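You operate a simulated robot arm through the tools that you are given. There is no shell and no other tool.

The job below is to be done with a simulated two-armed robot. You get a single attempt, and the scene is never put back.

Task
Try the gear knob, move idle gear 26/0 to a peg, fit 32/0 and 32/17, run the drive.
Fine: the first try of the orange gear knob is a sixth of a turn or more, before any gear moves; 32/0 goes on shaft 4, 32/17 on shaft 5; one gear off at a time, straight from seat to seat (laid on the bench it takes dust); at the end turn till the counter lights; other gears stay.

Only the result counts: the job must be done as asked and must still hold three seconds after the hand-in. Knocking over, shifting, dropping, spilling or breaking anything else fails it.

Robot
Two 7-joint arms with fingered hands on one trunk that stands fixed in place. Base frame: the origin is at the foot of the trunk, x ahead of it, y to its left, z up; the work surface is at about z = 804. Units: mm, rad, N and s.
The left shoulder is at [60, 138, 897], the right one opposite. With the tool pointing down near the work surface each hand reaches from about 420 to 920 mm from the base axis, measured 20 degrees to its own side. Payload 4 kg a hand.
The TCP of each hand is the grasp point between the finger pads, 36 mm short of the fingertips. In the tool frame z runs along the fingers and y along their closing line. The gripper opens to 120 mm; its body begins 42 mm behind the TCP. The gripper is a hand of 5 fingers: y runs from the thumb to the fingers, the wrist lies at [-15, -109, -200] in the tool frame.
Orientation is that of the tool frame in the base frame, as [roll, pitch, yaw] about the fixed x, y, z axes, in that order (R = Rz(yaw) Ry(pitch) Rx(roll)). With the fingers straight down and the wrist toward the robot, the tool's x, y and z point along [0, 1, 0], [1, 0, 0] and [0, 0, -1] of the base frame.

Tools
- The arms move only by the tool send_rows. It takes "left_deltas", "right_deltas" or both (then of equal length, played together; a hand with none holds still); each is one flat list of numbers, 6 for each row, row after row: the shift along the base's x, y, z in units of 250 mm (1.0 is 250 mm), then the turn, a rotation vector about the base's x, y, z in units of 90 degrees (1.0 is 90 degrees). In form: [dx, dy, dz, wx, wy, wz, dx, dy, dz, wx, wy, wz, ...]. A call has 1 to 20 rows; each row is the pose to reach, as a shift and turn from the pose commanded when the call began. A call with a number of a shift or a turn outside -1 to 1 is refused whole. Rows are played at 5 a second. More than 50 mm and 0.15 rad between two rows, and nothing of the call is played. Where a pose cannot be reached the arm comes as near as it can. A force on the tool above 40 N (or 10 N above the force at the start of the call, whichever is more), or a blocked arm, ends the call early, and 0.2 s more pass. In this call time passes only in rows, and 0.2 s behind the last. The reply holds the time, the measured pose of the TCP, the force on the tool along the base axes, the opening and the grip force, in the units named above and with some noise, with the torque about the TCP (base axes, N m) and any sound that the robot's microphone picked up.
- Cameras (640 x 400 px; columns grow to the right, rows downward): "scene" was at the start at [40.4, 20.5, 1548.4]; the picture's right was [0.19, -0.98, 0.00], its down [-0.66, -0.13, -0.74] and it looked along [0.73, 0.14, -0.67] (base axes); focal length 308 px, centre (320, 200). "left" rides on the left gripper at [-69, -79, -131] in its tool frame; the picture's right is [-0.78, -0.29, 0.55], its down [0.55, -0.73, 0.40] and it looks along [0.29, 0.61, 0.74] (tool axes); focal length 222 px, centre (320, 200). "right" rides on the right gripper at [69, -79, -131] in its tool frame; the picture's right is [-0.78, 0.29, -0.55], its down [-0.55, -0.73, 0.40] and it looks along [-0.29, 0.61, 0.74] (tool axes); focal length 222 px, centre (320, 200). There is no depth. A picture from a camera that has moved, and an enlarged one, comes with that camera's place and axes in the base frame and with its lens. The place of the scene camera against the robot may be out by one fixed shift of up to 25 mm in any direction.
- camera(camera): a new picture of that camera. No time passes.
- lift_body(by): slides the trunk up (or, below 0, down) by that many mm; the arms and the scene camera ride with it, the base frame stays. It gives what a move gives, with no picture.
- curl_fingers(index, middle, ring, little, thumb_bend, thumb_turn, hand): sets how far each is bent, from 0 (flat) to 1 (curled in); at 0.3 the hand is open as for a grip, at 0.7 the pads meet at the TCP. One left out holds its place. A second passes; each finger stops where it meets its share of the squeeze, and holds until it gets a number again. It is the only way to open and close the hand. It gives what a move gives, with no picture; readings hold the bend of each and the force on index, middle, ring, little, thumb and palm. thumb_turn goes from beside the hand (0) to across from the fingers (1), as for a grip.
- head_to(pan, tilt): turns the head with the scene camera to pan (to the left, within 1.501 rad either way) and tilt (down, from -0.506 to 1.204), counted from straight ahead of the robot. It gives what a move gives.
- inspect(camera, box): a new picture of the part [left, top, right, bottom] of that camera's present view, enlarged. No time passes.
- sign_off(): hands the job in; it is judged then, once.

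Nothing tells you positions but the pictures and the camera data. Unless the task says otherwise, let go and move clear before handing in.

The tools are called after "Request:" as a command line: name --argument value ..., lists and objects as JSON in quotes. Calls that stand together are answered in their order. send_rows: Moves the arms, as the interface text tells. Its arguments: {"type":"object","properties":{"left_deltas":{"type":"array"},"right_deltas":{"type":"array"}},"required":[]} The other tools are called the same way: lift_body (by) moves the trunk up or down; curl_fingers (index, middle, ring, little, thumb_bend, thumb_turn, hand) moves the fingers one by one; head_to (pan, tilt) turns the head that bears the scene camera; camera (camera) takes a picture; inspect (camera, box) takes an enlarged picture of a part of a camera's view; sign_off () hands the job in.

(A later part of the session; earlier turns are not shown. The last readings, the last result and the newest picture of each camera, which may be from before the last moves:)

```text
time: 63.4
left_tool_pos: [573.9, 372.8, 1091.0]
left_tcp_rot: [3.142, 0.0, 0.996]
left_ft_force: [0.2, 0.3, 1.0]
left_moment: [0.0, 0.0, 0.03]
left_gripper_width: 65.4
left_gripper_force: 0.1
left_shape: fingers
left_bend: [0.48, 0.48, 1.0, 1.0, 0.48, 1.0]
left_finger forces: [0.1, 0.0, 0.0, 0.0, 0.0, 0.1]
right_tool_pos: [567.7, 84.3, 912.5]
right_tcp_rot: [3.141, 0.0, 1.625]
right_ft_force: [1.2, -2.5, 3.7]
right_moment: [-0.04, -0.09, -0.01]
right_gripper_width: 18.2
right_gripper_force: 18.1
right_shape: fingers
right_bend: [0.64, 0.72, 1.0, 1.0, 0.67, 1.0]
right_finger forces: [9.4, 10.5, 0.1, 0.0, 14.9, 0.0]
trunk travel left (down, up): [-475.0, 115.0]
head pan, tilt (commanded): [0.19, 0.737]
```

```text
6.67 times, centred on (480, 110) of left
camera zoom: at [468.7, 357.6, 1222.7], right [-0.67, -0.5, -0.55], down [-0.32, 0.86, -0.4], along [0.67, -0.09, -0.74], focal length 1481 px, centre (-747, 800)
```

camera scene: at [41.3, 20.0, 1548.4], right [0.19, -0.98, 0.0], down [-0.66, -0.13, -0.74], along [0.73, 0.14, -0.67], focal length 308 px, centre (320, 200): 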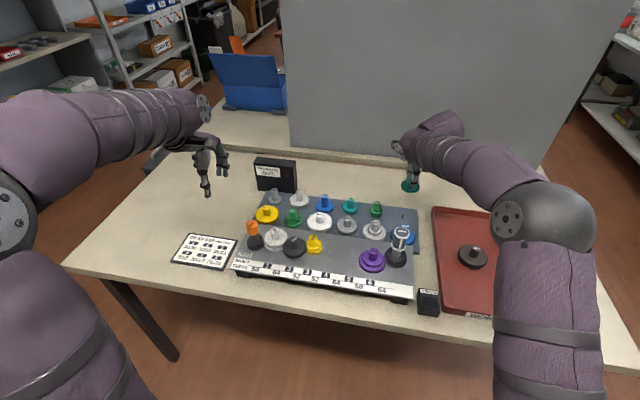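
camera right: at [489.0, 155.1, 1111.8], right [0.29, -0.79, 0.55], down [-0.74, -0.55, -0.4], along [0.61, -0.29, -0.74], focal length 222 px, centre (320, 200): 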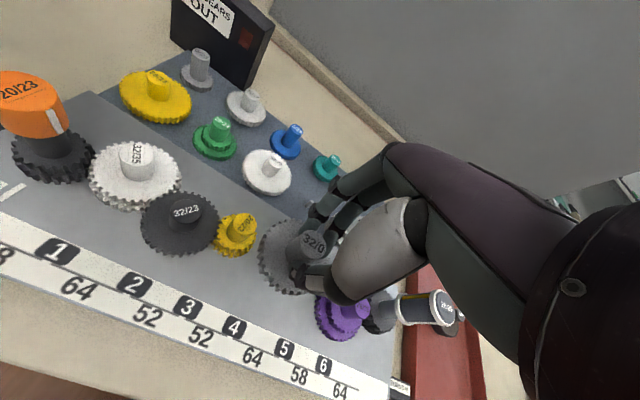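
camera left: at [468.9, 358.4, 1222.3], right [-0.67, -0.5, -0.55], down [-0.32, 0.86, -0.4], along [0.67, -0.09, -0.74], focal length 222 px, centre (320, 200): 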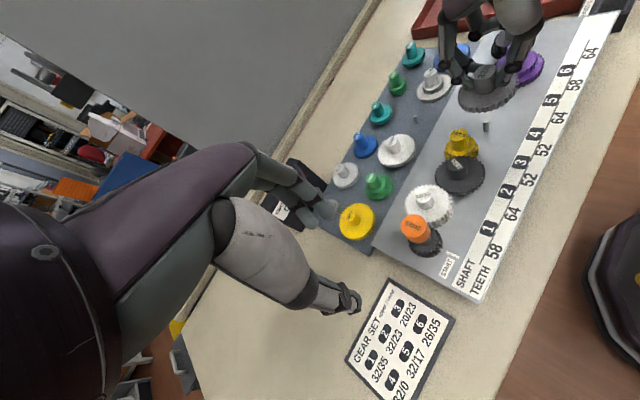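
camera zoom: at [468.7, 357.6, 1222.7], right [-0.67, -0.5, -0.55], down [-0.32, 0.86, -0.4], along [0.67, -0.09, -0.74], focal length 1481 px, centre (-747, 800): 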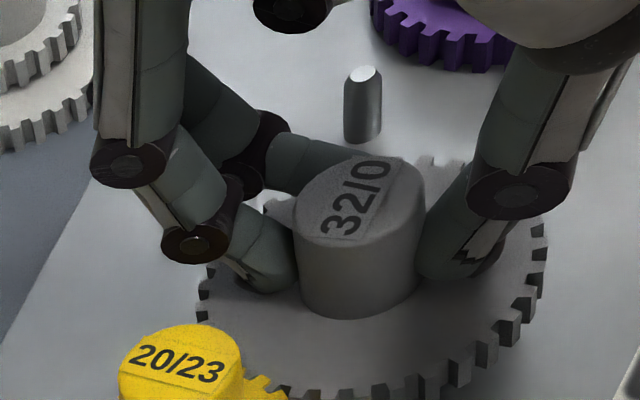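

Request:
send_rows --right_deltas '[0, 0.002, -0.004, 0, 0, 0]'

Request:
curl_fingers --hand "right" --index 0.55 --middle 0.55 --thumb_bend 0.55

Request:
inspect --camera "right" --box '[230, 170, 370, 290]'

Request:
inspect --camera "left" --box '[430, 70, 530, 150]'

```text
time: 63.8
left_tool_pos: [573.7, 372.3, 1092.9]
left_tcp_rot: [-3.141, 0.0, 0.996]
left_ft_force: [-0.8, 0.7, -0.2]
left_moment: [0.02, -0.01, 0.01]
left_gripper_width: 65.3
left_gripper_force: 0.0
left_shape: fingers
left_bend: [0.48, 0.48, 1.0, 1.0, 0.48, 1.0]
left_finger forces: [0.0, 0.0, 0.1, 0.0, 0.1, 0.0]
right_tool_pos: [568.2, 84.4, 911.8]
right_tcp_rot: [3.14, 0.001, 1.623]
right_ft_force: [1.8, -3.8, 7.7]
right_moment: [-0.11, -0.12, 0.01]
right_gripper_width: 17.7
right_gripper_force: 18.5
right_shape: fingers
right_bend: [0.64, 0.72, 1.0, 1.0, 0.67, 1.0]
right_finger forces: [9.9, 11.9, 0.0, 0.0, 15.3, 0.0]
trunk travel left (down, up): [-475.0, 115.0]
head pan, tilt (commanded): [0.19, 0.737]
```

```text
time: 64.8
left_tool_pos: [573.3, 372.8, 1090.6]
left_tcp_rot: [-3.141, 0.0, 0.996]
left_ft_force: [-0.1, 0.2, -0.2]
left_moment: [0.02, -0.01, -0.01]
left_gripper_width: 65.1
left_gripper_force: 0.1
left_shape: fingers
left_bend: [0.48, 0.48, 1.0, 1.0, 0.48, 1.0]
left_finger forces: [0.0, 0.1, 0.0, 0.1, 0.0, 0.0]
right_tool_pos: [567.4, 84.5, 912.3]
right_tcp_rot: [3.14, 0.001, 1.628]
right_ft_force: [-1.1, 1.3, 11.2]
right_moment: [0.1, -0.13, 0.0]
right_gripper_width: 39.7
right_gripper_force: 5.5
right_shape: fingers
right_bend: [0.56, 0.56, 1.0, 1.0, 0.56, 1.0]
right_finger forces: [5.9, 1.7, 0.0, 0.0, 2.8, 0.0]
trunk travel left (down, up): [-475.0, 115.0]
head pan, tilt (commanded): [0.19, 0.737]
```

```text
3.33 times, centred on (300, 230) of right
camera zoom: at [484.0, 150.9, 1042.1], right [0.33, -0.77, 0.55], down [-0.7, -0.59, -0.4], along [0.63, -0.25, -0.74], focal length 740 px, centre (387, 100)
```

zoom: 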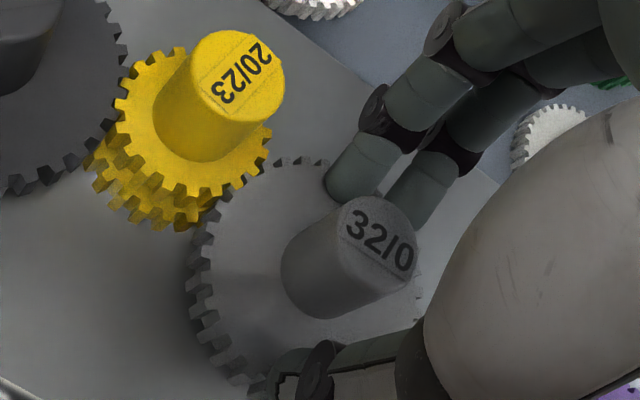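

```text
5.00 times, centred on (480, 110) of left
camera zoom: at [468.1, 358.0, 1222.8], right [-0.67, -0.5, -0.55], down [-0.32, 0.86, -0.4], along [0.67, -0.09, -0.74], focal length 1111 px, centre (-480, 650)
```

zoom: 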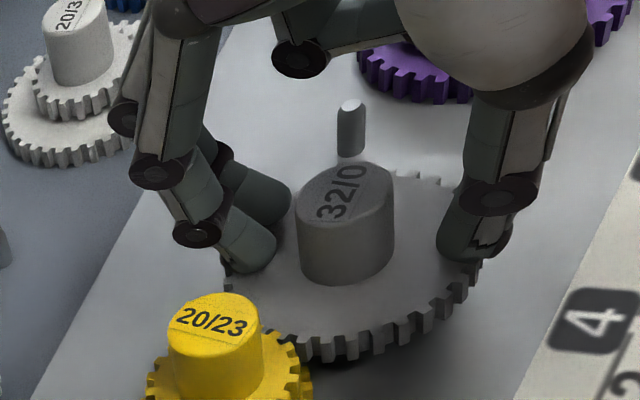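

The fingertips rest on the gear face now that the hand is open; I'll lift straight up off it.

Request:
send_rows --right_deltas '[0, 0, 0.02, 0, 0, 0, 0, 0, 0.06, 0, 0, 0, 0, 0, 0.16, 0, 0, 0, 0, 0, 0.3, 0, 0, 0, 0, 0, 0.46, 0, 0, -0.03]'

Request:
inspect --camera "left" --box '[430, 60, 530, 160]'

Request:
inspect --camera "right" --box '[200, 190, 360, 310]'

```text
time: 66.0
left_tool_pos: [574.0, 372.7, 1091.7]
left_tcp_rot: [-3.141, 0.001, 0.999]
left_ft_force: [0.0, 0.4, 0.3]
left_moment: [0.01, 0.0, 0.03]
left_gripper_width: 65.4
left_gripper_force: 0.0
left_shape: fingers
left_bend: [0.48, 0.48, 1.0, 1.0, 0.48, 1.0]
left_finger forces: [0.0, 0.0, 0.1, 0.1, 0.0, 0.0]
right_tool_pos: [569.6, 84.8, 1026.1]
right_tcp_rot: [-3.14, 0.0, 1.578]
right_ft_force: [-0.3, 0.3, -0.5]
right_moment: [-0.03, -0.02, -0.03]
right_gripper_width: 44.0
right_gripper_force: 0.2
right_shape: fingers
right_bend: [0.55, 0.55, 1.0, 1.0, 0.55, 1.0]
right_finger forces: [0.0, 0.0, 0.1, 0.0, 0.1, 0.1]
trunk travel left (down, up): [-475.0, 115.0]
head pan, tilt (commanded): [0.19, 0.737]
```

```text
4.00 times, centred on (480, 110) of left
camera zoom: at [468.5, 357.9, 1222.6], right [-0.67, -0.5, -0.55], down [-0.32, 0.86, -0.4], along [0.67, -0.09, -0.74], focal length 888 px, centre (-320, 560)
```

zoom: 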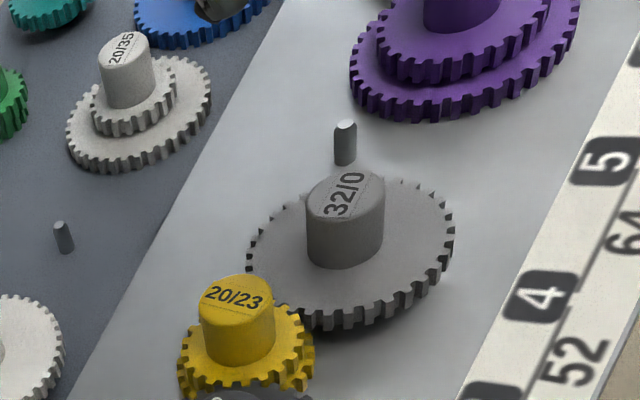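

```text
3.33 times, centred on (280, 250) of right
camera zoom: at [489.3, 155.0, 1157.4], right [0.3, -0.78, 0.55], down [-0.73, -0.55, -0.4], along [0.61, -0.28, -0.74], focal length 740 px, centre (453, 33)
```

zoom: 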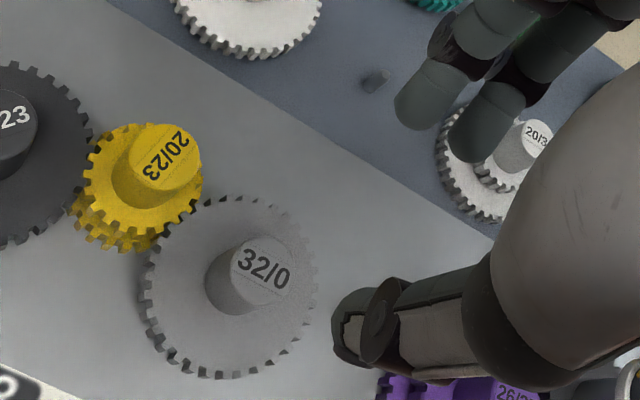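

32/0 is seated and meshed on shaft 4. Now I'll park the right hand back at the right (its camera sees shaft 5 from there) and use the left hand for 32/17.

Request:
send_rows --right_deltas '[0, 0, 0.15, 0, 0, 0, 0, 0, 0.32, 0, 0, 0, 0, -0.16, 0.42, 0, 0, 0, 0, -0.34, 0.44, 0, 0, 0, 0, -0.52, 0.45, 0, 0, 0, 0, -0.7, 0.45, 0, 0, 0, 0, -0.88, 0.45, 0, 0, 0, 0, -0.99, 0.45, 0, 0, 0]'

Request:
curl_fingers --hand "left" --index 0.54 --middle 0.54 --thumb_bend 0.54

Request:
send_rows --left_deltas '[0.1, -0.07, 0, 0, 0, 0.07, 0.22, -0.14, 0, 0, 0, 0.14, 0.34, -0.21, 0, 0, 0, 0.21, 0.46, -0.28, 0, 0, 0, 0.28, 0.58, -0.35, 0, 0, 0, 0.35, 0.7, -0.42, -0.05, 0, 0, 0.366, 0.8, -0.5, -0.12, 0, 0, 0.366, 0.89, -0.574, -0.24, 0, 0, 0.366, 0.89, -0.574, -0.4, 0, 0, 0.366]'

Request:
camera --camera "left"

Request:
camera --camera "scene"

```text
time: 67.8
left_tool_pos: [573.1, 372.3, 1090.8]
left_tcp_rot: [3.141, -0.001, 0.998]
left_ft_force: [0.1, 0.5, 0.2]
left_moment: [-0.02, -0.03, -0.03]
left_gripper_width: 65.1
left_gripper_force: 0.1
left_shape: fingers
left_bend: [0.48, 0.48, 1.0, 1.0, 0.48, 1.0]
left_finger forces: [0.0, 0.1, 0.1, 0.0, 0.0, 0.0]
right_tool_pos: [569.0, -163.7, 1137.1]
right_tcp_rot: [3.14, 0.0, 1.579]
right_ft_force: [-0.1, 0.0, 0.1]
right_moment: [0.0, 0.02, 0.01]
right_gripper_width: 44.3
right_gripper_force: 0.0
right_shape: fingers
right_bend: [0.55, 0.55, 1.0, 1.0, 0.55, 1.0]
right_finger forces: [0.0, 0.1, 0.1, 0.0, 0.0, 0.1]
trunk travel left (down, up): [-475.0, 115.0]
head pan, tilt (commanded): [0.19, 0.737]
```

```text
time: 68.8
left_tool_pos: [574.1, 372.9, 1091.3]
left_tcp_rot: [3.141, 0.0, 0.998]
left_ft_force: [0.4, 0.0, -0.9]
left_moment: [0.01, 0.01, 0.01]
left_gripper_width: 48.1
left_gripper_force: 0.0
left_shape: fingers
left_bend: [0.54, 0.54, 1.0, 1.0, 0.54, 1.0]
left_finger forces: [0.1, 0.1, 0.0, 0.1, 0.1, 0.1]
right_tool_pos: [569.9, -162.1, 1137.7]
right_tcp_rot: [3.14, 0.0, 1.578]
right_ft_force: [0.2, 0.6, -0.1]
right_moment: [0.0, 0.02, 0.01]
right_gripper_width: 44.2
right_gripper_force: 0.1
right_shape: fingers
right_bend: [0.55, 0.55, 1.0, 1.0, 0.55, 1.0]
right_finger forces: [0.0, 0.0, 0.0, 0.0, 0.1, 0.1]
trunk travel left (down, up): [-475.0, 115.0]
head pan, tilt (commanded): [0.19, 0.737]
```

```text
time: 70.8
left_tool_pos: [796.3, 229.4, 991.6]
left_tcp_rot: [3.141, 0.001, 1.572]
left_ft_force: [0.1, 0.5, -0.6]
left_moment: [0.02, 0.01, -0.02]
left_gripper_width: 48.2
left_gripper_force: 0.1
left_shape: fingers
left_bend: [0.54, 0.54, 1.0, 1.0, 0.54, 1.0]
left_finger forces: [0.0, 0.0, 0.0, 0.0, 0.0, 0.0]
right_tool_pos: [570.1, -162.4, 1136.6]
right_tcp_rot: [3.141, 0.0, 1.577]
right_ft_force: [0.4, -0.3, -0.7]
right_moment: [0.01, 0.02, 0.02]
right_gripper_width: 44.4
right_gripper_force: 0.1
right_shape: fingers
right_bend: [0.55, 0.55, 1.0, 1.0, 0.55, 1.0]
right_finger forces: [0.0, 0.0, 0.1, 0.0, 0.0, 0.1]
trunk travel left (down, up): [-475.0, 115.0]
head pan, tilt (commanded): [0.19, 0.737]
```

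```text
taken
camera left: at [716.2, 160.6, 1121.3], right [-0.29, -0.79, -0.55], down [-0.74, 0.55, -0.4], along [0.61, 0.29, -0.74], focal length 222 px, centre (320, 200)
```

left: 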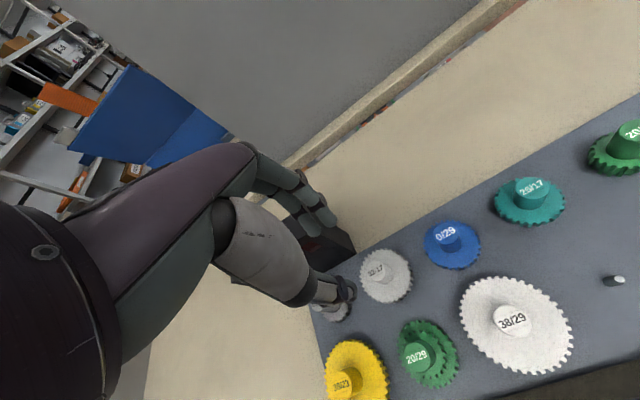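

```text
taken
camera scene: at [40.8, 20.7, 1548.4], right [0.19, -0.98, 0.0], down [-0.66, -0.13, -0.74], along [0.73, 0.14, -0.67], focal length 308 px, centre (320, 200)
```

scene: 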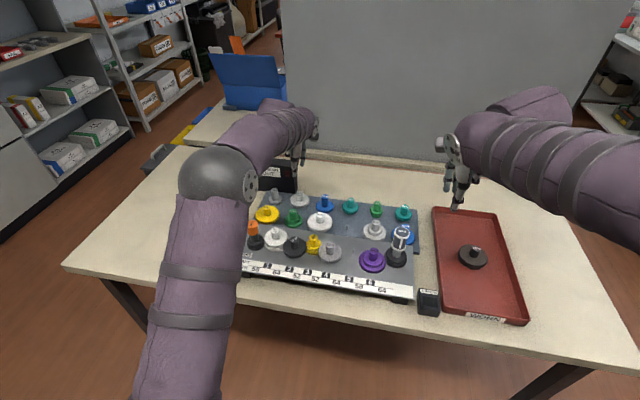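

The lamp box (top z≈920) stands just behind-left of 32/17, so I'll yaw the left hand to about 0.7 rad to keep the folded fingers clear of it, then check alignment.

Request:
send_rows --left_deltas '[0, 0, 0, 0, 0, -0.09, 0, 0, 0, 0, 0, -0.18, 0, 0, 0, 0, 0, -0.27, 0, 0, 0, 0, 0, -0.36, 0, 0, 0, 0, 0, -0.45, 0, 0, 0, 0, 0, -0.54, 0, 0, 0, 0, 0, -0.555, 0, 0, 0, 0, 0, -0.555]'

Request:
camera --camera "left"

Request:
inspect --camera "left" --box '[330, 230, 410, 300]'

Request:
inspect --camera "scene" --box '[220, 110, 360, 230]'

```text
time: 72.6
left_tool_pos: [795.2, 230.5, 991.9]
left_tcp_rot: [3.141, -0.001, 0.7]
left_ft_force: [0.0, 0.5, -0.7]
left_moment: [0.0, -0.04, 0.03]
left_gripper_width: 47.8
left_gripper_force: 0.0
left_shape: fingers
left_bend: [0.54, 0.54, 1.0, 1.0, 0.54, 1.0]
left_finger forces: [0.0, 0.1, 0.1, 0.0, 0.1, 0.0]
right_tool_pos: [569.8, -161.7, 1137.0]
right_tcp_rot: [-3.141, -0.001, 1.578]
right_ft_force: [0.5, 0.7, 0.0]
right_moment: [0.01, -0.02, -0.01]
right_gripper_width: 44.1
right_gripper_force: 0.0
right_shape: fingers
right_bend: [0.55, 0.55, 1.0, 1.0, 0.55, 1.0]
right_finger forces: [0.0, 0.0, 0.0, 0.1, 0.0, 0.0]
trunk travel left (down, up): [-475.0, 115.0]
head pan, tilt (commanded): [0.19, 0.737]
```

```text
taken
camera left: at [691.2, 246.6, 1123.2], right [-0.79, -0.28, -0.55], down [-0.05, 0.92, -0.4], along [0.61, -0.28, -0.74], focal length 222 px, centre (320, 200)
```

left: 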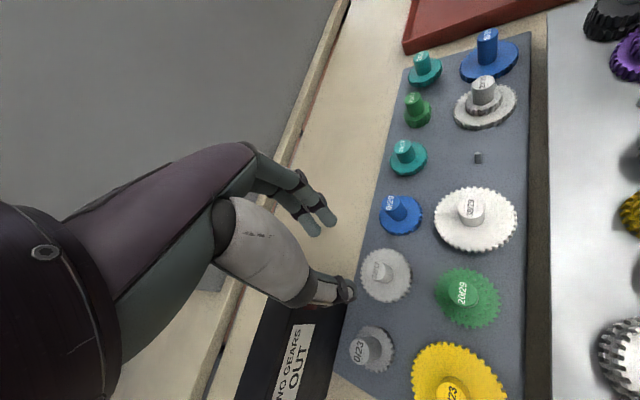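

```text
5.71 times, centred on (370, 265) of left
camera zoom: at [691.2, 246.6, 1123.2], right [-0.79, -0.28, -0.55], down [-0.05, 0.92, -0.4], along [0.61, -0.28, -0.74], focal length 1269 px, centre (34, -171)
```

zoom: 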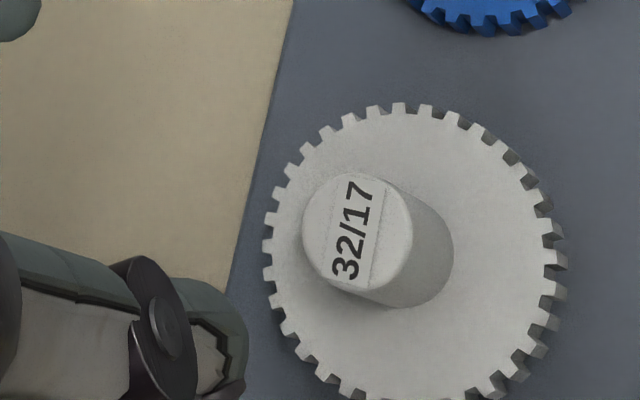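

```text
3.33 times, centred on (290, 170) of scene
camera zoom: at [40.5, 20.5, 1548.4], right [0.19, -0.98, 0.0], down [-0.66, -0.13, -0.74], along [0.73, 0.14, -0.67], focal length 1027 px, centre (420, 300)
```

zoom: 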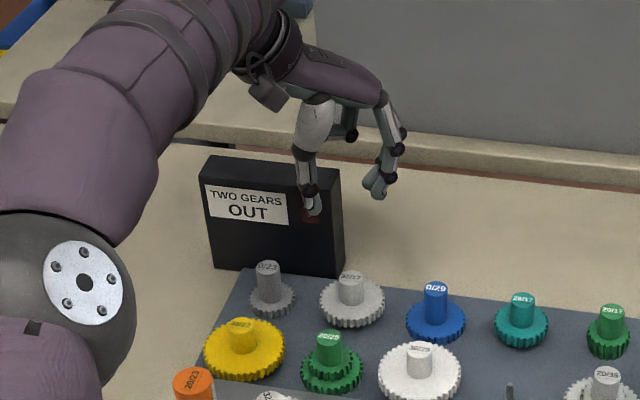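

Request:
send_rows --left_deltas '[0.004, -0.0016, -0.1, 0, 0, 0, 0.004, -0.0016, -0.2, 0, 0, 0, 0.004, -0.0016, -0.3, 0, 0, 0, 0.004, -0.0016, -0.34, 0, 0, 0, 0.004, -0.0016, -0.34, 0, 0, 0]'

Request:
inspect --camera "left" --box '[260, 190, 420, 310]'

Request:
inspect --camera "scene" --box '[240, 140, 360, 230]'

```text
time: 73.8
left_tool_pos: [795.2, 231.4, 906.6]
left_tcp_rot: [3.14, 0.0, 0.701]
left_ft_force: [0.4, -0.4, -0.3]
left_moment: [-0.02, 0.02, 0.0]
left_gripper_width: 48.2
left_gripper_force: 0.2
left_shape: fingers
left_bend: [0.54, 0.54, 1.0, 1.0, 0.54, 1.0]
left_finger forces: [0.0, 0.0, 0.0, 0.1, 0.0, 0.1]
right_tool_pos: [569.0, -161.0, 1136.7]
right_tcp_rot: [-3.141, 0.0, 1.579]
right_ft_force: [-0.2, 0.3, -0.3]
right_moment: [-0.01, -0.01, 0.0]
right_gripper_width: 44.3
right_gripper_force: 0.1
right_shape: fingers
right_bend: [0.55, 0.55, 1.0, 1.0, 0.55, 1.0]
right_finger forces: [0.1, 0.0, 0.1, 0.1, 0.0, 0.0]
trunk travel left (down, up): [-475.0, 115.0]
head pan, tilt (commanded): [0.19, 0.737]
```

```text
3.33 times, centred on (340, 250) of left
camera zoom: at [691.0, 246.3, 1038.5], right [-0.79, -0.28, -0.55], down [-0.05, 0.92, -0.4], along [0.61, -0.28, -0.74], focal length 740 px, centre (253, 33)
```

zoom: 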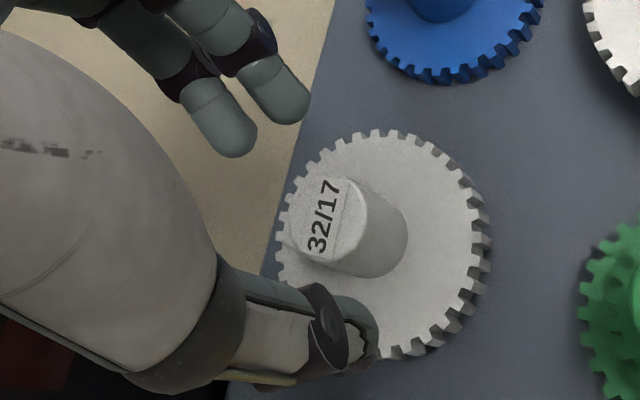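

```text
4.44 times, centred on (300, 185) of scene
camera zoom: at [40.4, 20.5, 1548.4], right [0.19, -0.98, 0.0], down [-0.66, -0.13, -0.74], along [0.73, 0.14, -0.67], focal length 1369 px, centre (409, 267)
```

zoom: 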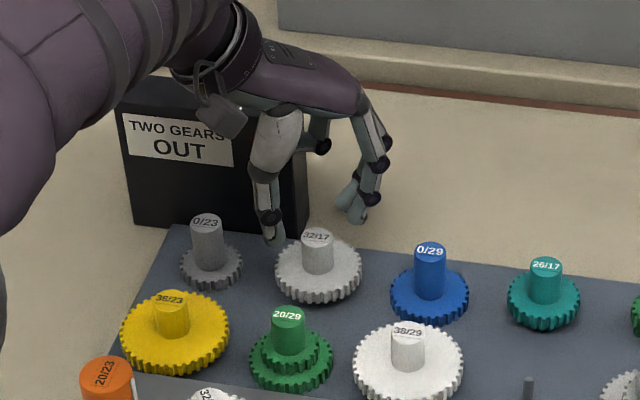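

Request:
send_rows --left_deltas '[0.0072, -0.0028, -0.04, 0, 0, 0, 0.0072, -0.0028, -0.09, 0, 0, 0, 0.0072, -0.0028, -0.128, 0, 0, 0, 0.0072, -0.0028, -0.128, 0, 0, 0]'

Request:
inspect --camera "left" --box '[260, 190, 420, 310]'

Request:
inspect --camera "scene" --box '[240, 140, 360, 230]'

```text
time: 74.8
left_tool_pos: [799.0, 230.1, 874.5]
left_tcp_rot: [-3.141, 0.001, 0.701]
left_ft_force: [-0.4, 0.1, -0.2]
left_moment: [-0.01, -0.03, 0.02]
left_gripper_width: 48.1
left_gripper_force: 0.0
left_shape: fingers
left_bend: [0.54, 0.54, 1.0, 1.0, 0.54, 1.0]
left_finger forces: [0.1, 0.0, 0.1, 0.0, 0.0, 0.1]
right_tool_pos: [569.4, -163.5, 1136.8]
right_tcp_rot: [-3.141, 0.0, 1.577]
right_ft_force: [0.4, 0.4, 0.5]
right_moment: [0.01, 0.0, 0.03]
right_gripper_width: 44.1
right_gripper_force: 0.0
right_shape: fingers
right_bend: [0.55, 0.55, 1.0, 1.0, 0.55, 1.0]
right_finger forces: [0.0, 0.0, 0.0, 0.0, 0.0, 0.1]
trunk travel left (down, up): [-475.0, 115.0]
head pan, tilt (commanded): [0.19, 0.737]
```

```text
3.33 times, centred on (340, 250) of left
camera zoom: at [693.7, 245.4, 1005.8], right [-0.79, -0.28, -0.55], down [-0.05, 0.92, -0.4], along [0.61, -0.28, -0.74], focal length 740 px, centre (253, 33)
```

zoom: 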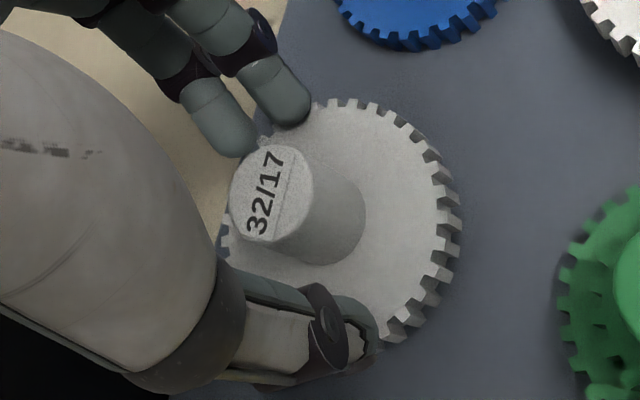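

```text
4.44 times, centred on (300, 185) of scene
camera zoom: at [40.5, 20.5, 1548.4], right [0.19, -0.98, 0.0], down [-0.66, -0.13, -0.74], along [0.73, 0.14, -0.67], focal length 1369 px, centre (409, 267)
```

zoom: 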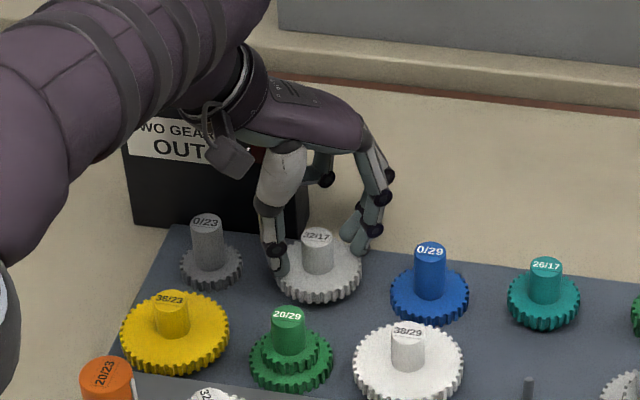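

Aligned; closing the left tripod grip on 32/17.

Request:
curl_fingers --hand "left" --index 0.7 --middle 0.7 --thumb_bend 0.7

Request:
inspect --camera "left" --box '[260, 190, 420, 310]'

```text
time: 75.8
left_tool_pos: [798.2, 229.1, 874.8]
left_tcp_rot: [-3.141, 0.002, 0.699]
left_ft_force: [-0.6, 0.3, -0.5]
left_moment: [-0.02, 0.02, -0.04]
left_gripper_width: 18.9
left_gripper_force: 6.9
left_shape: fingers
left_bend: [0.65, 0.68, 1.0, 1.0, 0.65, 1.0]
left_finger forces: [5.2, 1.7, 0.1, 0.0, 6.8, 0.0]
right_tool_pos: [569.2, -162.5, 1137.8]
right_tcp_rot: [-3.14, -0.001, 1.578]
right_ft_force: [-0.4, -0.7, -0.3]
right_moment: [0.01, 0.0, 0.01]
right_gripper_width: 44.3
right_gripper_force: 0.1
right_shape: fingers
right_bend: [0.55, 0.55, 1.0, 1.0, 0.55, 1.0]
right_finger forces: [0.0, 0.0, 0.0, 0.1, 0.0, 0.1]
trunk travel left (down, up): [-475.0, 115.0]
head pan, tilt (commanded): [0.19, 0.737]
```

```text
3.33 times, centred on (340, 250) of left
camera zoom: at [693.8, 245.4, 1005.9], right [-0.79, -0.28, -0.55], down [-0.05, 0.92, -0.4], along [0.61, -0.28, -0.74], focal length 740 px, centre (253, 33)
```

zoom: 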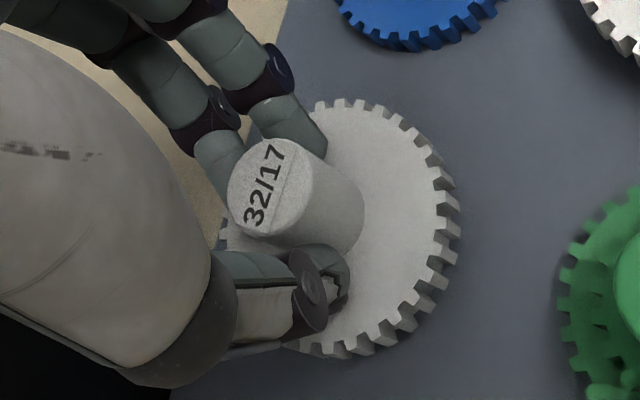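

Request:
curl_fingers --hand "left" --index 0.74 --middle 0.75 --thumb_bend 0.75

Request:
send_rows --left_deltas '[0, 0, 0.03, 0, 0, 0, 0, 0, 0.08, 0, 0, 0, 0, 0, 0.16, 0, 0, 0, 0, 0, 0.26, 0, 0, 0, 0, 0, 0.38, 0, 0, 0, 0, 0, 0.44, 0, 0, 0]'

Request:
camera --camera "left"

Request:
inspect --camera "scene" --box '[220, 130, 360, 230]'

```text
time: 76.8
left_tool_pos: [799.1, 229.2, 874.5]
left_tcp_rot: [3.14, 0.001, 0.703]
left_ft_force: [0.6, 3.3, 0.0]
left_moment: [0.1, 0.06, 0.01]
left_gripper_width: 18.2
left_gripper_force: 16.6
left_shape: fingers
left_bend: [0.64, 0.74, 1.0, 1.0, 0.67, 1.0]
left_finger forces: [9.2, 8.1, 0.0, 0.1, 15.5, 0.0]
right_tool_pos: [569.6, -161.8, 1136.8]
right_tcp_rot: [3.142, 0.0, 1.576]
right_ft_force: [0.7, 1.2, 0.2]
right_moment: [0.04, -0.01, 0.02]
right_gripper_width: 44.2
right_gripper_force: 0.1
right_shape: fingers
right_bend: [0.55, 0.55, 1.0, 1.0, 0.55, 1.0]
right_finger forces: [0.0, 0.0, 0.1, 0.0, 0.0, 0.0]
trunk travel left (down, up): [-475.0, 115.0]
head pan, tilt (commanded): [0.19, 0.737]
```

```text
time: 78.2
left_tool_pos: [797.9, 229.1, 982.7]
left_tcp_rot: [3.141, 0.0, 0.699]
left_ft_force: [-0.3, -0.8, -0.6]
left_moment: [-0.02, -0.01, 0.0]
left_gripper_width: 18.2
left_gripper_force: 14.4
left_shape: fingers
left_bend: [0.64, 0.74, 1.0, 1.0, 0.67, 1.0]
left_finger forces: [9.9, 5.0, 0.0, 0.1, 13.7, 0.1]
right_tool_pos: [568.9, -161.7, 1137.2]
right_tcp_rot: [3.141, 0.001, 1.578]
right_ft_force: [-0.2, 0.1, -0.3]
right_moment: [-0.01, -0.01, -0.04]
right_gripper_width: 44.0
right_gripper_force: 0.0
right_shape: fingers
right_bend: [0.55, 0.55, 1.0, 1.0, 0.55, 1.0]
right_finger forces: [0.0, 0.0, 0.0, 0.0, 0.0, 0.0]
trunk travel left (down, up): [-475.0, 115.0]
head pan, tilt (commanded): [0.19, 0.737]
```

```text
taken
camera left: at [693.8, 245.6, 1114.9], right [-0.79, -0.28, -0.55], down [-0.05, 0.92, -0.4], along [0.61, -0.28, -0.74], focal length 222 px, centre (320, 200)
```

left: 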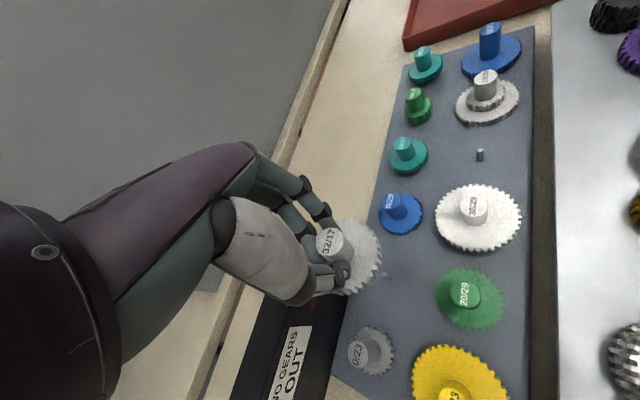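

```text
4.00 times, centred on (290, 180) of scene
camera zoom: at [40.5, 20.5, 1548.4], right [0.19, -0.98, 0.0], down [-0.66, -0.13, -0.74], along [0.73, 0.14, -0.67], focal length 1232 px, centre (440, 280)
```

zoom: 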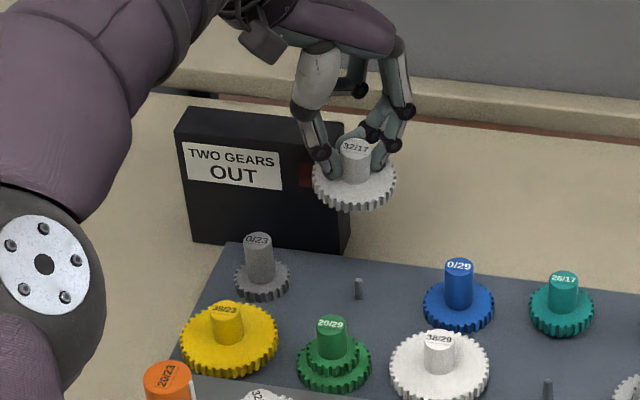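

32/17 is off its peg. I'll carry it over the rack toward shaft 5, turning the hand to about 1.4 rad on the way.

Request:
send_rows --left_deltas '[-0.02, -0.02, 0.08, 0, 0, 0.05, -0.12, -0.12, 0.1, 0, 0, 0.11, -0.24, -0.24, 0.1, 0, 0, 0.17, -0.36, -0.36, 0.1, 0, 0, 0.23, -0.48, -0.48, 0.1, 0, 0, 0.29, -0.6, -0.6, 0.1, 0, 0, 0.35, -0.72, -0.71, 0.1, 0, 0, 0.41, -0.828, -0.806, 0.1, 0, 0, 0.4456, -0.828, -0.806, 0.1, 0, 0, 0.4456]'

Request:
camera --camera "left"

Request:
camera --camera "right"

Request:
camera --camera "scene"

```text
time: 80.2
left_tool_pos: [592.6, 28.6, 1008.1]
left_tcp_rot: [3.14, 0.001, 1.402]
left_ft_force: [-0.2, -0.4, -0.3]
left_moment: [-0.02, -0.02, 0.01]
left_gripper_width: 17.7
left_gripper_force: 13.4
left_shape: fingers
left_bend: [0.64, 0.75, 1.0, 1.0, 0.68, 1.0]
left_finger forces: [10.2, 3.7, 0.1, 0.0, 13.1, 0.1]
right_tool_pos: [569.5, -163.1, 1137.9]
right_tcp_rot: [-3.141, 0.0, 1.579]
right_ft_force: [-0.8, 0.5, 0.9]
right_moment: [0.02, 0.0, 0.02]
right_gripper_width: 44.1
right_gripper_force: 0.1
right_shape: fingers
right_bend: [0.55, 0.55, 1.0, 1.0, 0.55, 1.0]
right_finger forces: [0.0, 0.1, 0.0, 0.0, 0.0, 0.1]
trunk travel left (down, up): [-475.0, 115.0]
head pan, tilt (commanded): [0.19, 0.737]
```

```text
taken
camera left: at [503.0, -25.7, 1139.5], right [-0.42, -0.73, -0.55], down [-0.63, 0.66, -0.4], along [0.65, 0.18, -0.74], focal length 222 px, centre (320, 200)
```

left: 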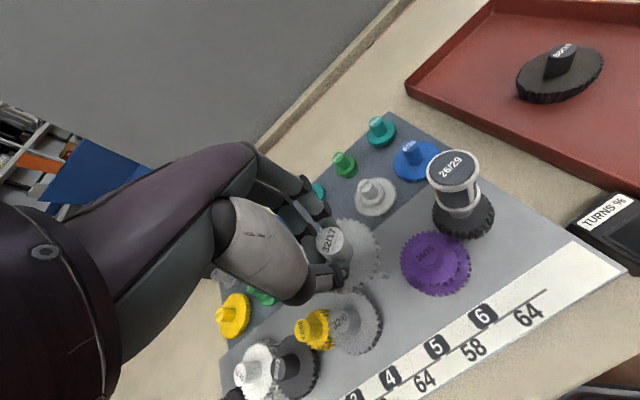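

```text
taken
camera right: at [489.6, -92.6, 1267.8], right [0.3, -0.78, 0.55], down [-0.73, -0.56, -0.4], along [0.61, -0.28, -0.74], focal length 222 px, centre (320, 200)
```

right: 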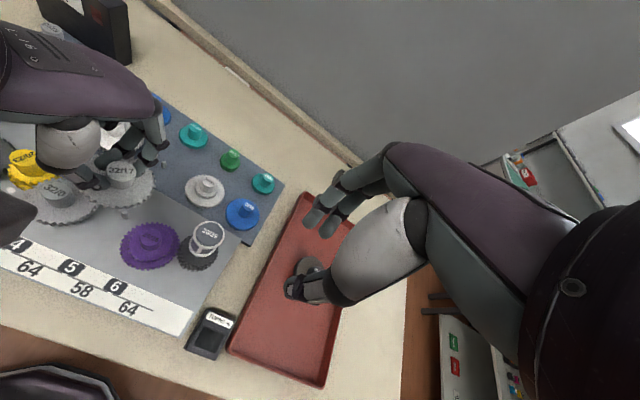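

```text
taken
camera scene: at [40.8, 20.8, 1548.4], right [0.19, -0.98, 0.0], down [-0.66, -0.13, -0.74], along [0.73, 0.14, -0.67], focal length 308 px, centre (320, 200)
```

scene: 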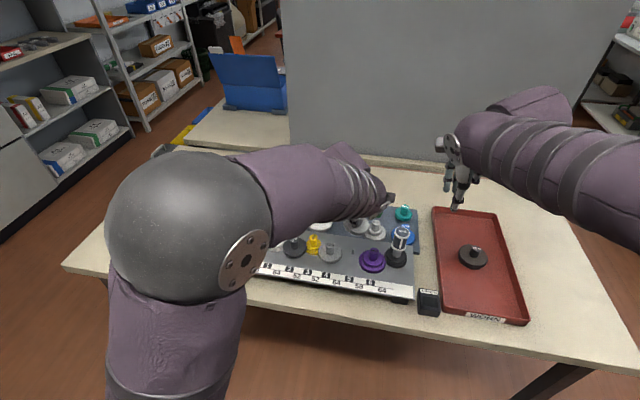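

Request:
inspect --camera "left" --box '[280, 190, 420, 310]'

Request:
inspect --camera "right" --box '[30, 110, 190, 240]'

Request:
inspect --camera "right" --box '[90, 140, 170, 230]'

```text
3.33 times, centred on (350, 250) of left
camera zoom: at [503.0, -25.7, 1139.5], right [-0.42, -0.73, -0.55], down [-0.63, 0.66, -0.4], along [0.65, 0.18, -0.74], focal length 740 px, centre (220, 33)
```

zoom: 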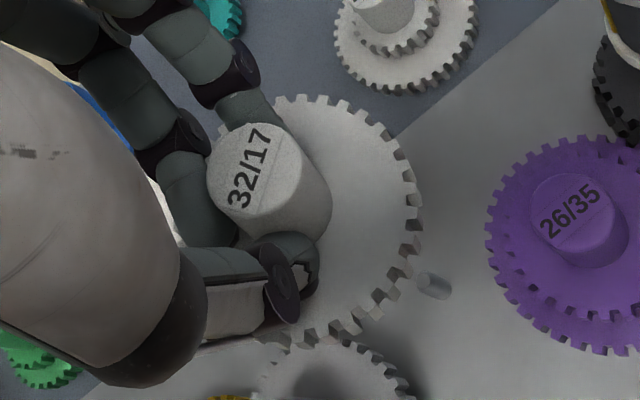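

```text
3.08 times, centred on (110, 175) of right
camera zoom: at [489.6, -92.6, 1267.8], right [0.3, -0.78, 0.55], down [-0.73, -0.56, -0.4], along [0.61, -0.28, -0.74], focal length 684 px, centre (966, 277)
```

zoom: 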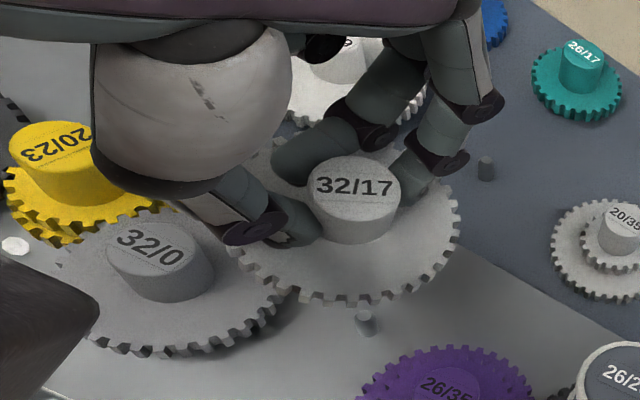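

```text
4.44 times, centred on (130, 185) of right
camera zoom: at [489.6, -92.6, 1267.8], right [0.3, -0.78, 0.55], down [-0.73, -0.56, -0.4], along [0.61, -0.28, -0.74], focal length 987 px, centre (1164, 267)
```

zoom: 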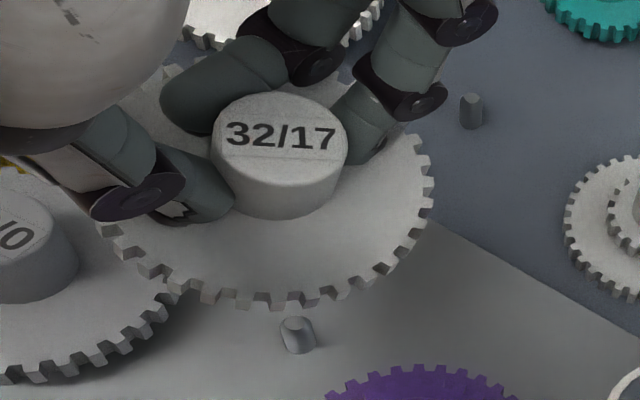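

The held hub sits about 6 mm toward the index, which I'll correct for. Before lowering I'll measure tooth phases of the shaft 4 gear and purple shaft 6 gear where 32/17 must mesh with both.

Request:
inspect --camera "left" --box '[350, 280, 398, 310]'

Request:
inspect --camera "left" --box '[392, 245, 440, 285]'

Request:
inspect --camera "left" --box '[330, 205, 420, 300]'

Request:
inspect --camera "right" --box '[84, 190, 164, 250]'

Request:
inspect --camera "right" --box '[40, 170, 110, 230]'

```text
13.33 times, centred on (374, 295) of left
camera zoom: at [503.0, -25.7, 1139.5], right [-0.42, -0.73, -0.55], down [-0.63, 0.66, -0.4], along [0.65, 0.18, -0.74], focal length 2962 px, centre (-400, -1067)
```

zoom: 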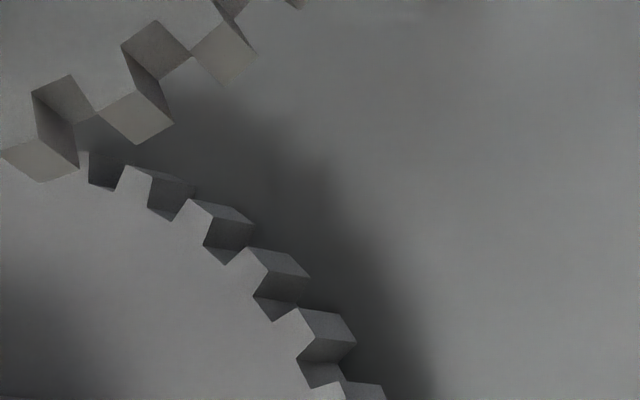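

```text
10.00 times, centred on (416, 265) of left
camera zoom: at [503.0, -25.7, 1139.5], right [-0.42, -0.73, -0.55], down [-0.63, 0.66, -0.4], along [0.65, 0.18, -0.74], focal length 2221 px, centre (-640, -450)
```

zoom: 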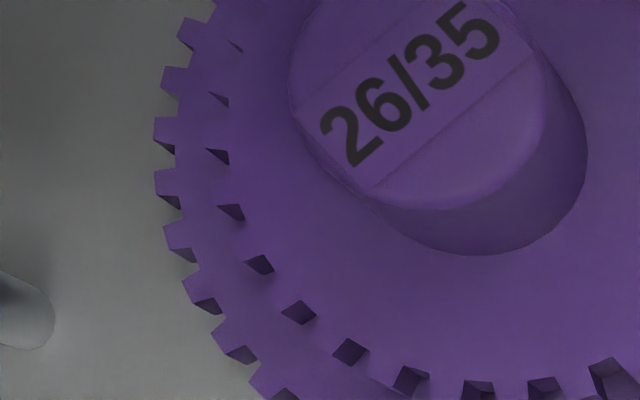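

```text
4.21 times, centred on (375, 252) of left
camera zoom: at [503.0, -25.7, 1139.5], right [-0.42, -0.73, -0.55], down [-0.63, 0.66, -0.4], along [0.65, 0.18, -0.74], focal length 935 px, centre (88, -21)
```

zoom: 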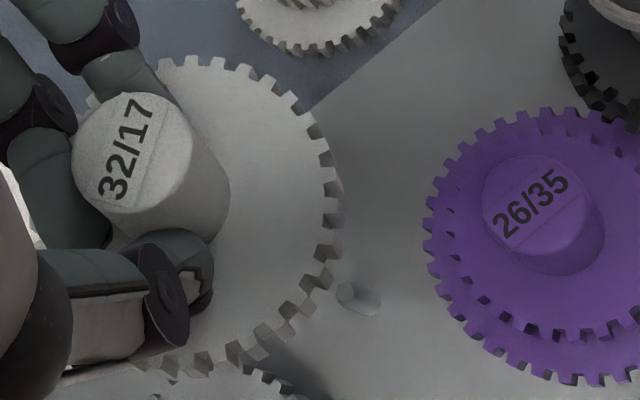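

```text
6.67 times, centred on (124, 220) of right
camera zoom: at [489.6, -92.6, 1267.8], right [0.3, -0.78, 0.55], down [-0.73, -0.56, -0.4], along [0.61, -0.28, -0.74], focal length 1481 px, centre (1627, 67)
```

zoom: 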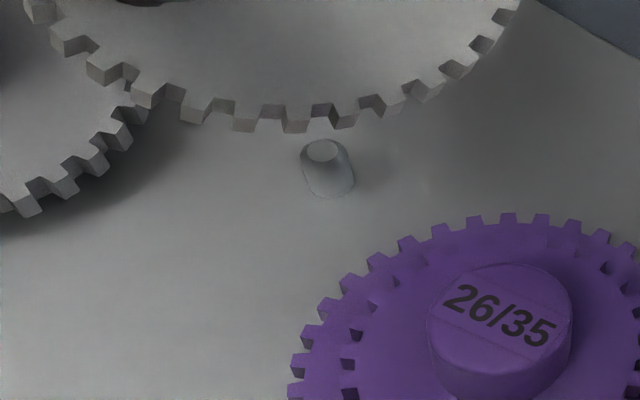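

```text
6.67 times, centred on (75, 200) of right
camera zoom: at [489.6, -92.6, 1267.8], right [0.3, -0.78, 0.55], down [-0.73, -0.56, -0.4], along [0.61, -0.28, -0.74], focal length 1481 px, centre (1953, 200)
```

zoom: 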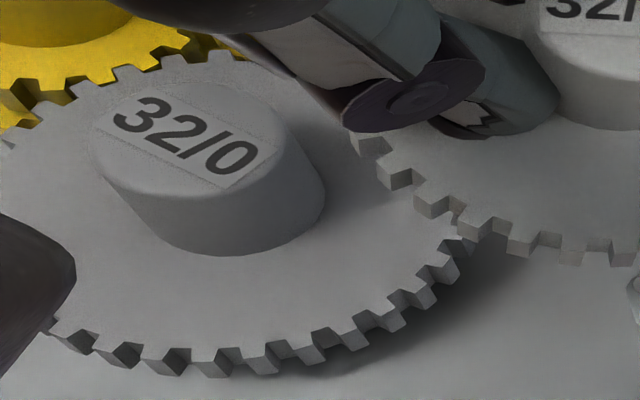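

I'll look closely at how 32/0 meshes with the yellow gear now, to judge how tight the teeth are.

Request:
inspect --camera "right" --box '[26, 168, 66, 198]'

Request:
inspect --camera "right" --box '[84, 194, 116, 218]'

Request:
inspect --camera "right" --box '[120, 210, 168, 246]'

```text
13.33 times, centred on (46, 183) of right
camera zoom: at [489.6, -92.6, 1267.8], right [0.3, -0.78, 0.55], down [-0.73, -0.56, -0.4], along [0.61, -0.28, -0.74], focal length 2962 px, centre (3973, 427)
```

zoom: 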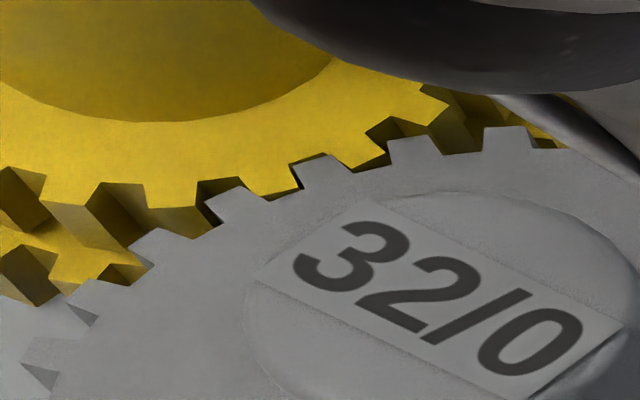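

```text
16.00 times, centred on (100, 206) of right
camera zoom: at [489.6, -92.6, 1267.8], right [0.3, -0.78, 0.55], down [-0.73, -0.56, -0.4], along [0.61, -0.28, -0.74], focal length 3554 px, centre (3840, 104)
```

zoom: 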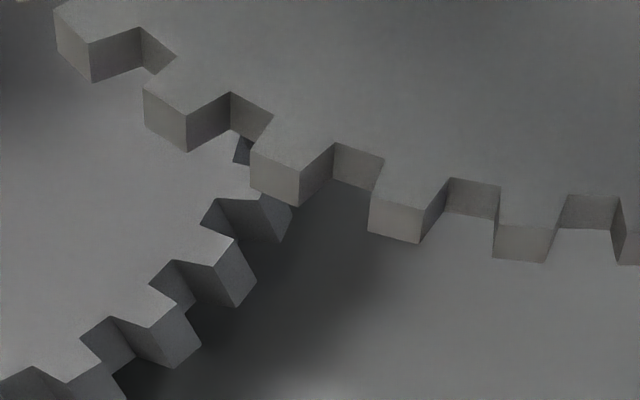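

```text
11.11 times, centred on (144, 228) of right
camera zoom: at [489.6, -92.6, 1267.8], right [0.3, -0.78, 0.55], down [-0.73, -0.56, -0.4], along [0.61, -0.28, -0.74], focal length 2468 px, centre (2276, -111)
```

zoom: 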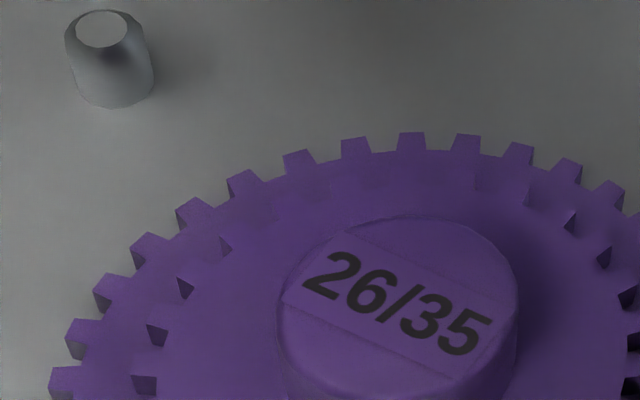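

Both contact spots look nearly compatible. Now I'll measure the held gear's own tooth angle from both cameras.

Request:
inspect --camera "right" --box '[122, 188, 162, 216]'

Request:
inspect --camera "left" --box '[352, 215, 412, 295]'

```text
14.29 times, centred on (142, 202) of right
camera zoom: at [489.6, -92.6, 1267.8], right [0.3, -0.78, 0.55], down [-0.73, -0.56, -0.4], along [0.61, -0.28, -0.74], focal length 3173 px, centre (2863, 171)
```

zoom: 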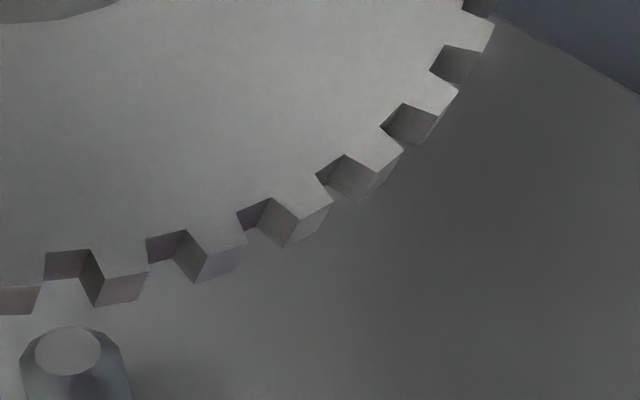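

```text
5.00 times, centred on (382, 255) of left
camera zoom: at [503.0, -25.7, 1139.5], right [-0.42, -0.73, -0.55], down [-0.63, 0.66, -0.4], along [0.65, 0.18, -0.74], focal length 1111 px, centre (10, -75)
```

zoom: 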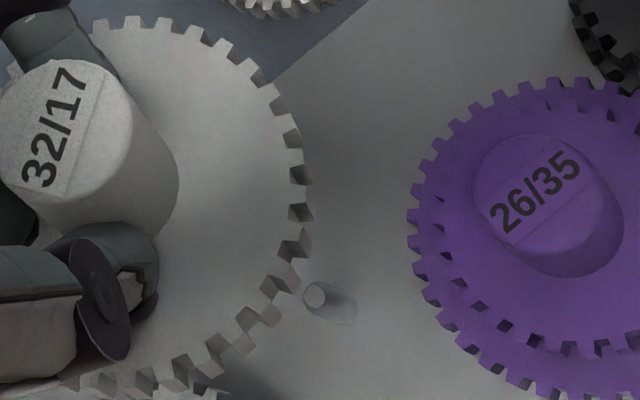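

Request:
inspect --camera "right" --box '[84, 150, 164, 216]'

Request:
inspect --camera "scene" --box '[320, 190, 400, 260]'

```text
6.06 times, centred on (124, 183) of right
camera zoom: at [489.6, -92.6, 1267.8], right [0.3, -0.78, 0.55], down [-0.73, -0.56, -0.4], along [0.61, -0.28, -0.74], focal length 1346 px, centre (1508, 303)
```

zoom: 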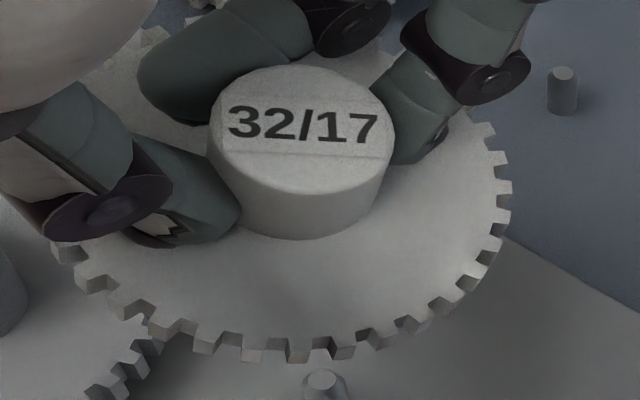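

```text
5.71 times, centred on (360, 225) of scene
camera zoom: at [40.8, 20.8, 1548.4], right [0.19, -0.98, 0.0], down [-0.66, -0.13, -0.74], along [0.73, 0.14, -0.67], focal length 1760 px, centre (91, 57)
```

zoom: 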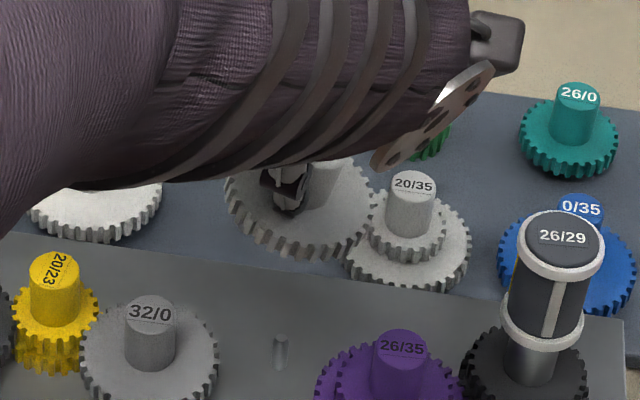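

The held gear appears tilted a few degrees (its right side low). I'll look closer from the scene camera to quantify it.

Request:
inspect --camera "scene" --box '[338, 208, 378, 238]'

Request:
inspect --camera "left" --box '[290, 200, 400, 310]'

```text
13.33 times, centred on (358, 223) of scene
camera zoom: at [40.8, 20.8, 1548.4], right [0.19, -0.98, 0.0], down [-0.66, -0.13, -0.74], along [0.73, 0.14, -0.67], focal length 4108 px, centre (-187, -107)
```

zoom: 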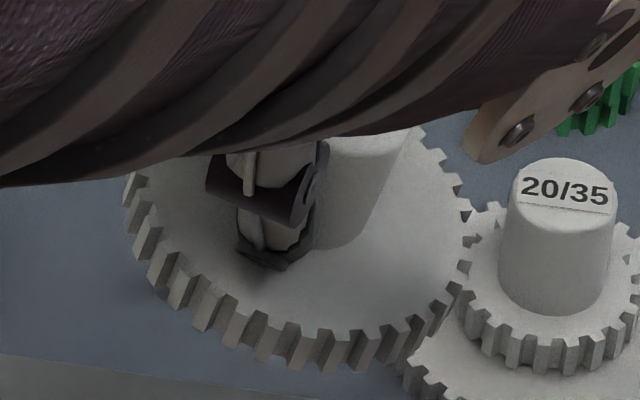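

```text
3.64 times, centred on (345, 255) of left
camera zoom: at [503.0, -25.7, 1139.5], right [-0.42, -0.73, -0.55], down [-0.63, 0.66, -0.4], along [0.65, 0.18, -0.74], focal length 808 px, centre (229, 0)
```

zoom: 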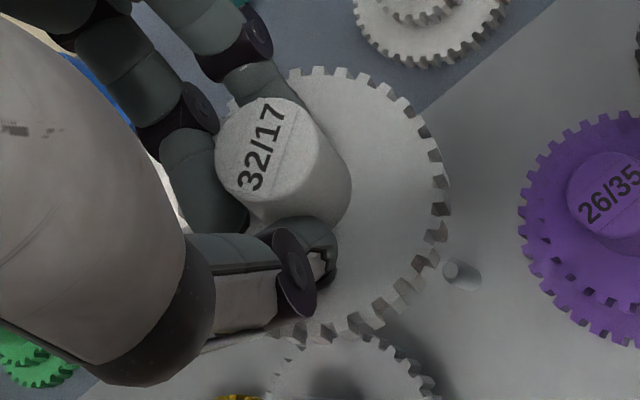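

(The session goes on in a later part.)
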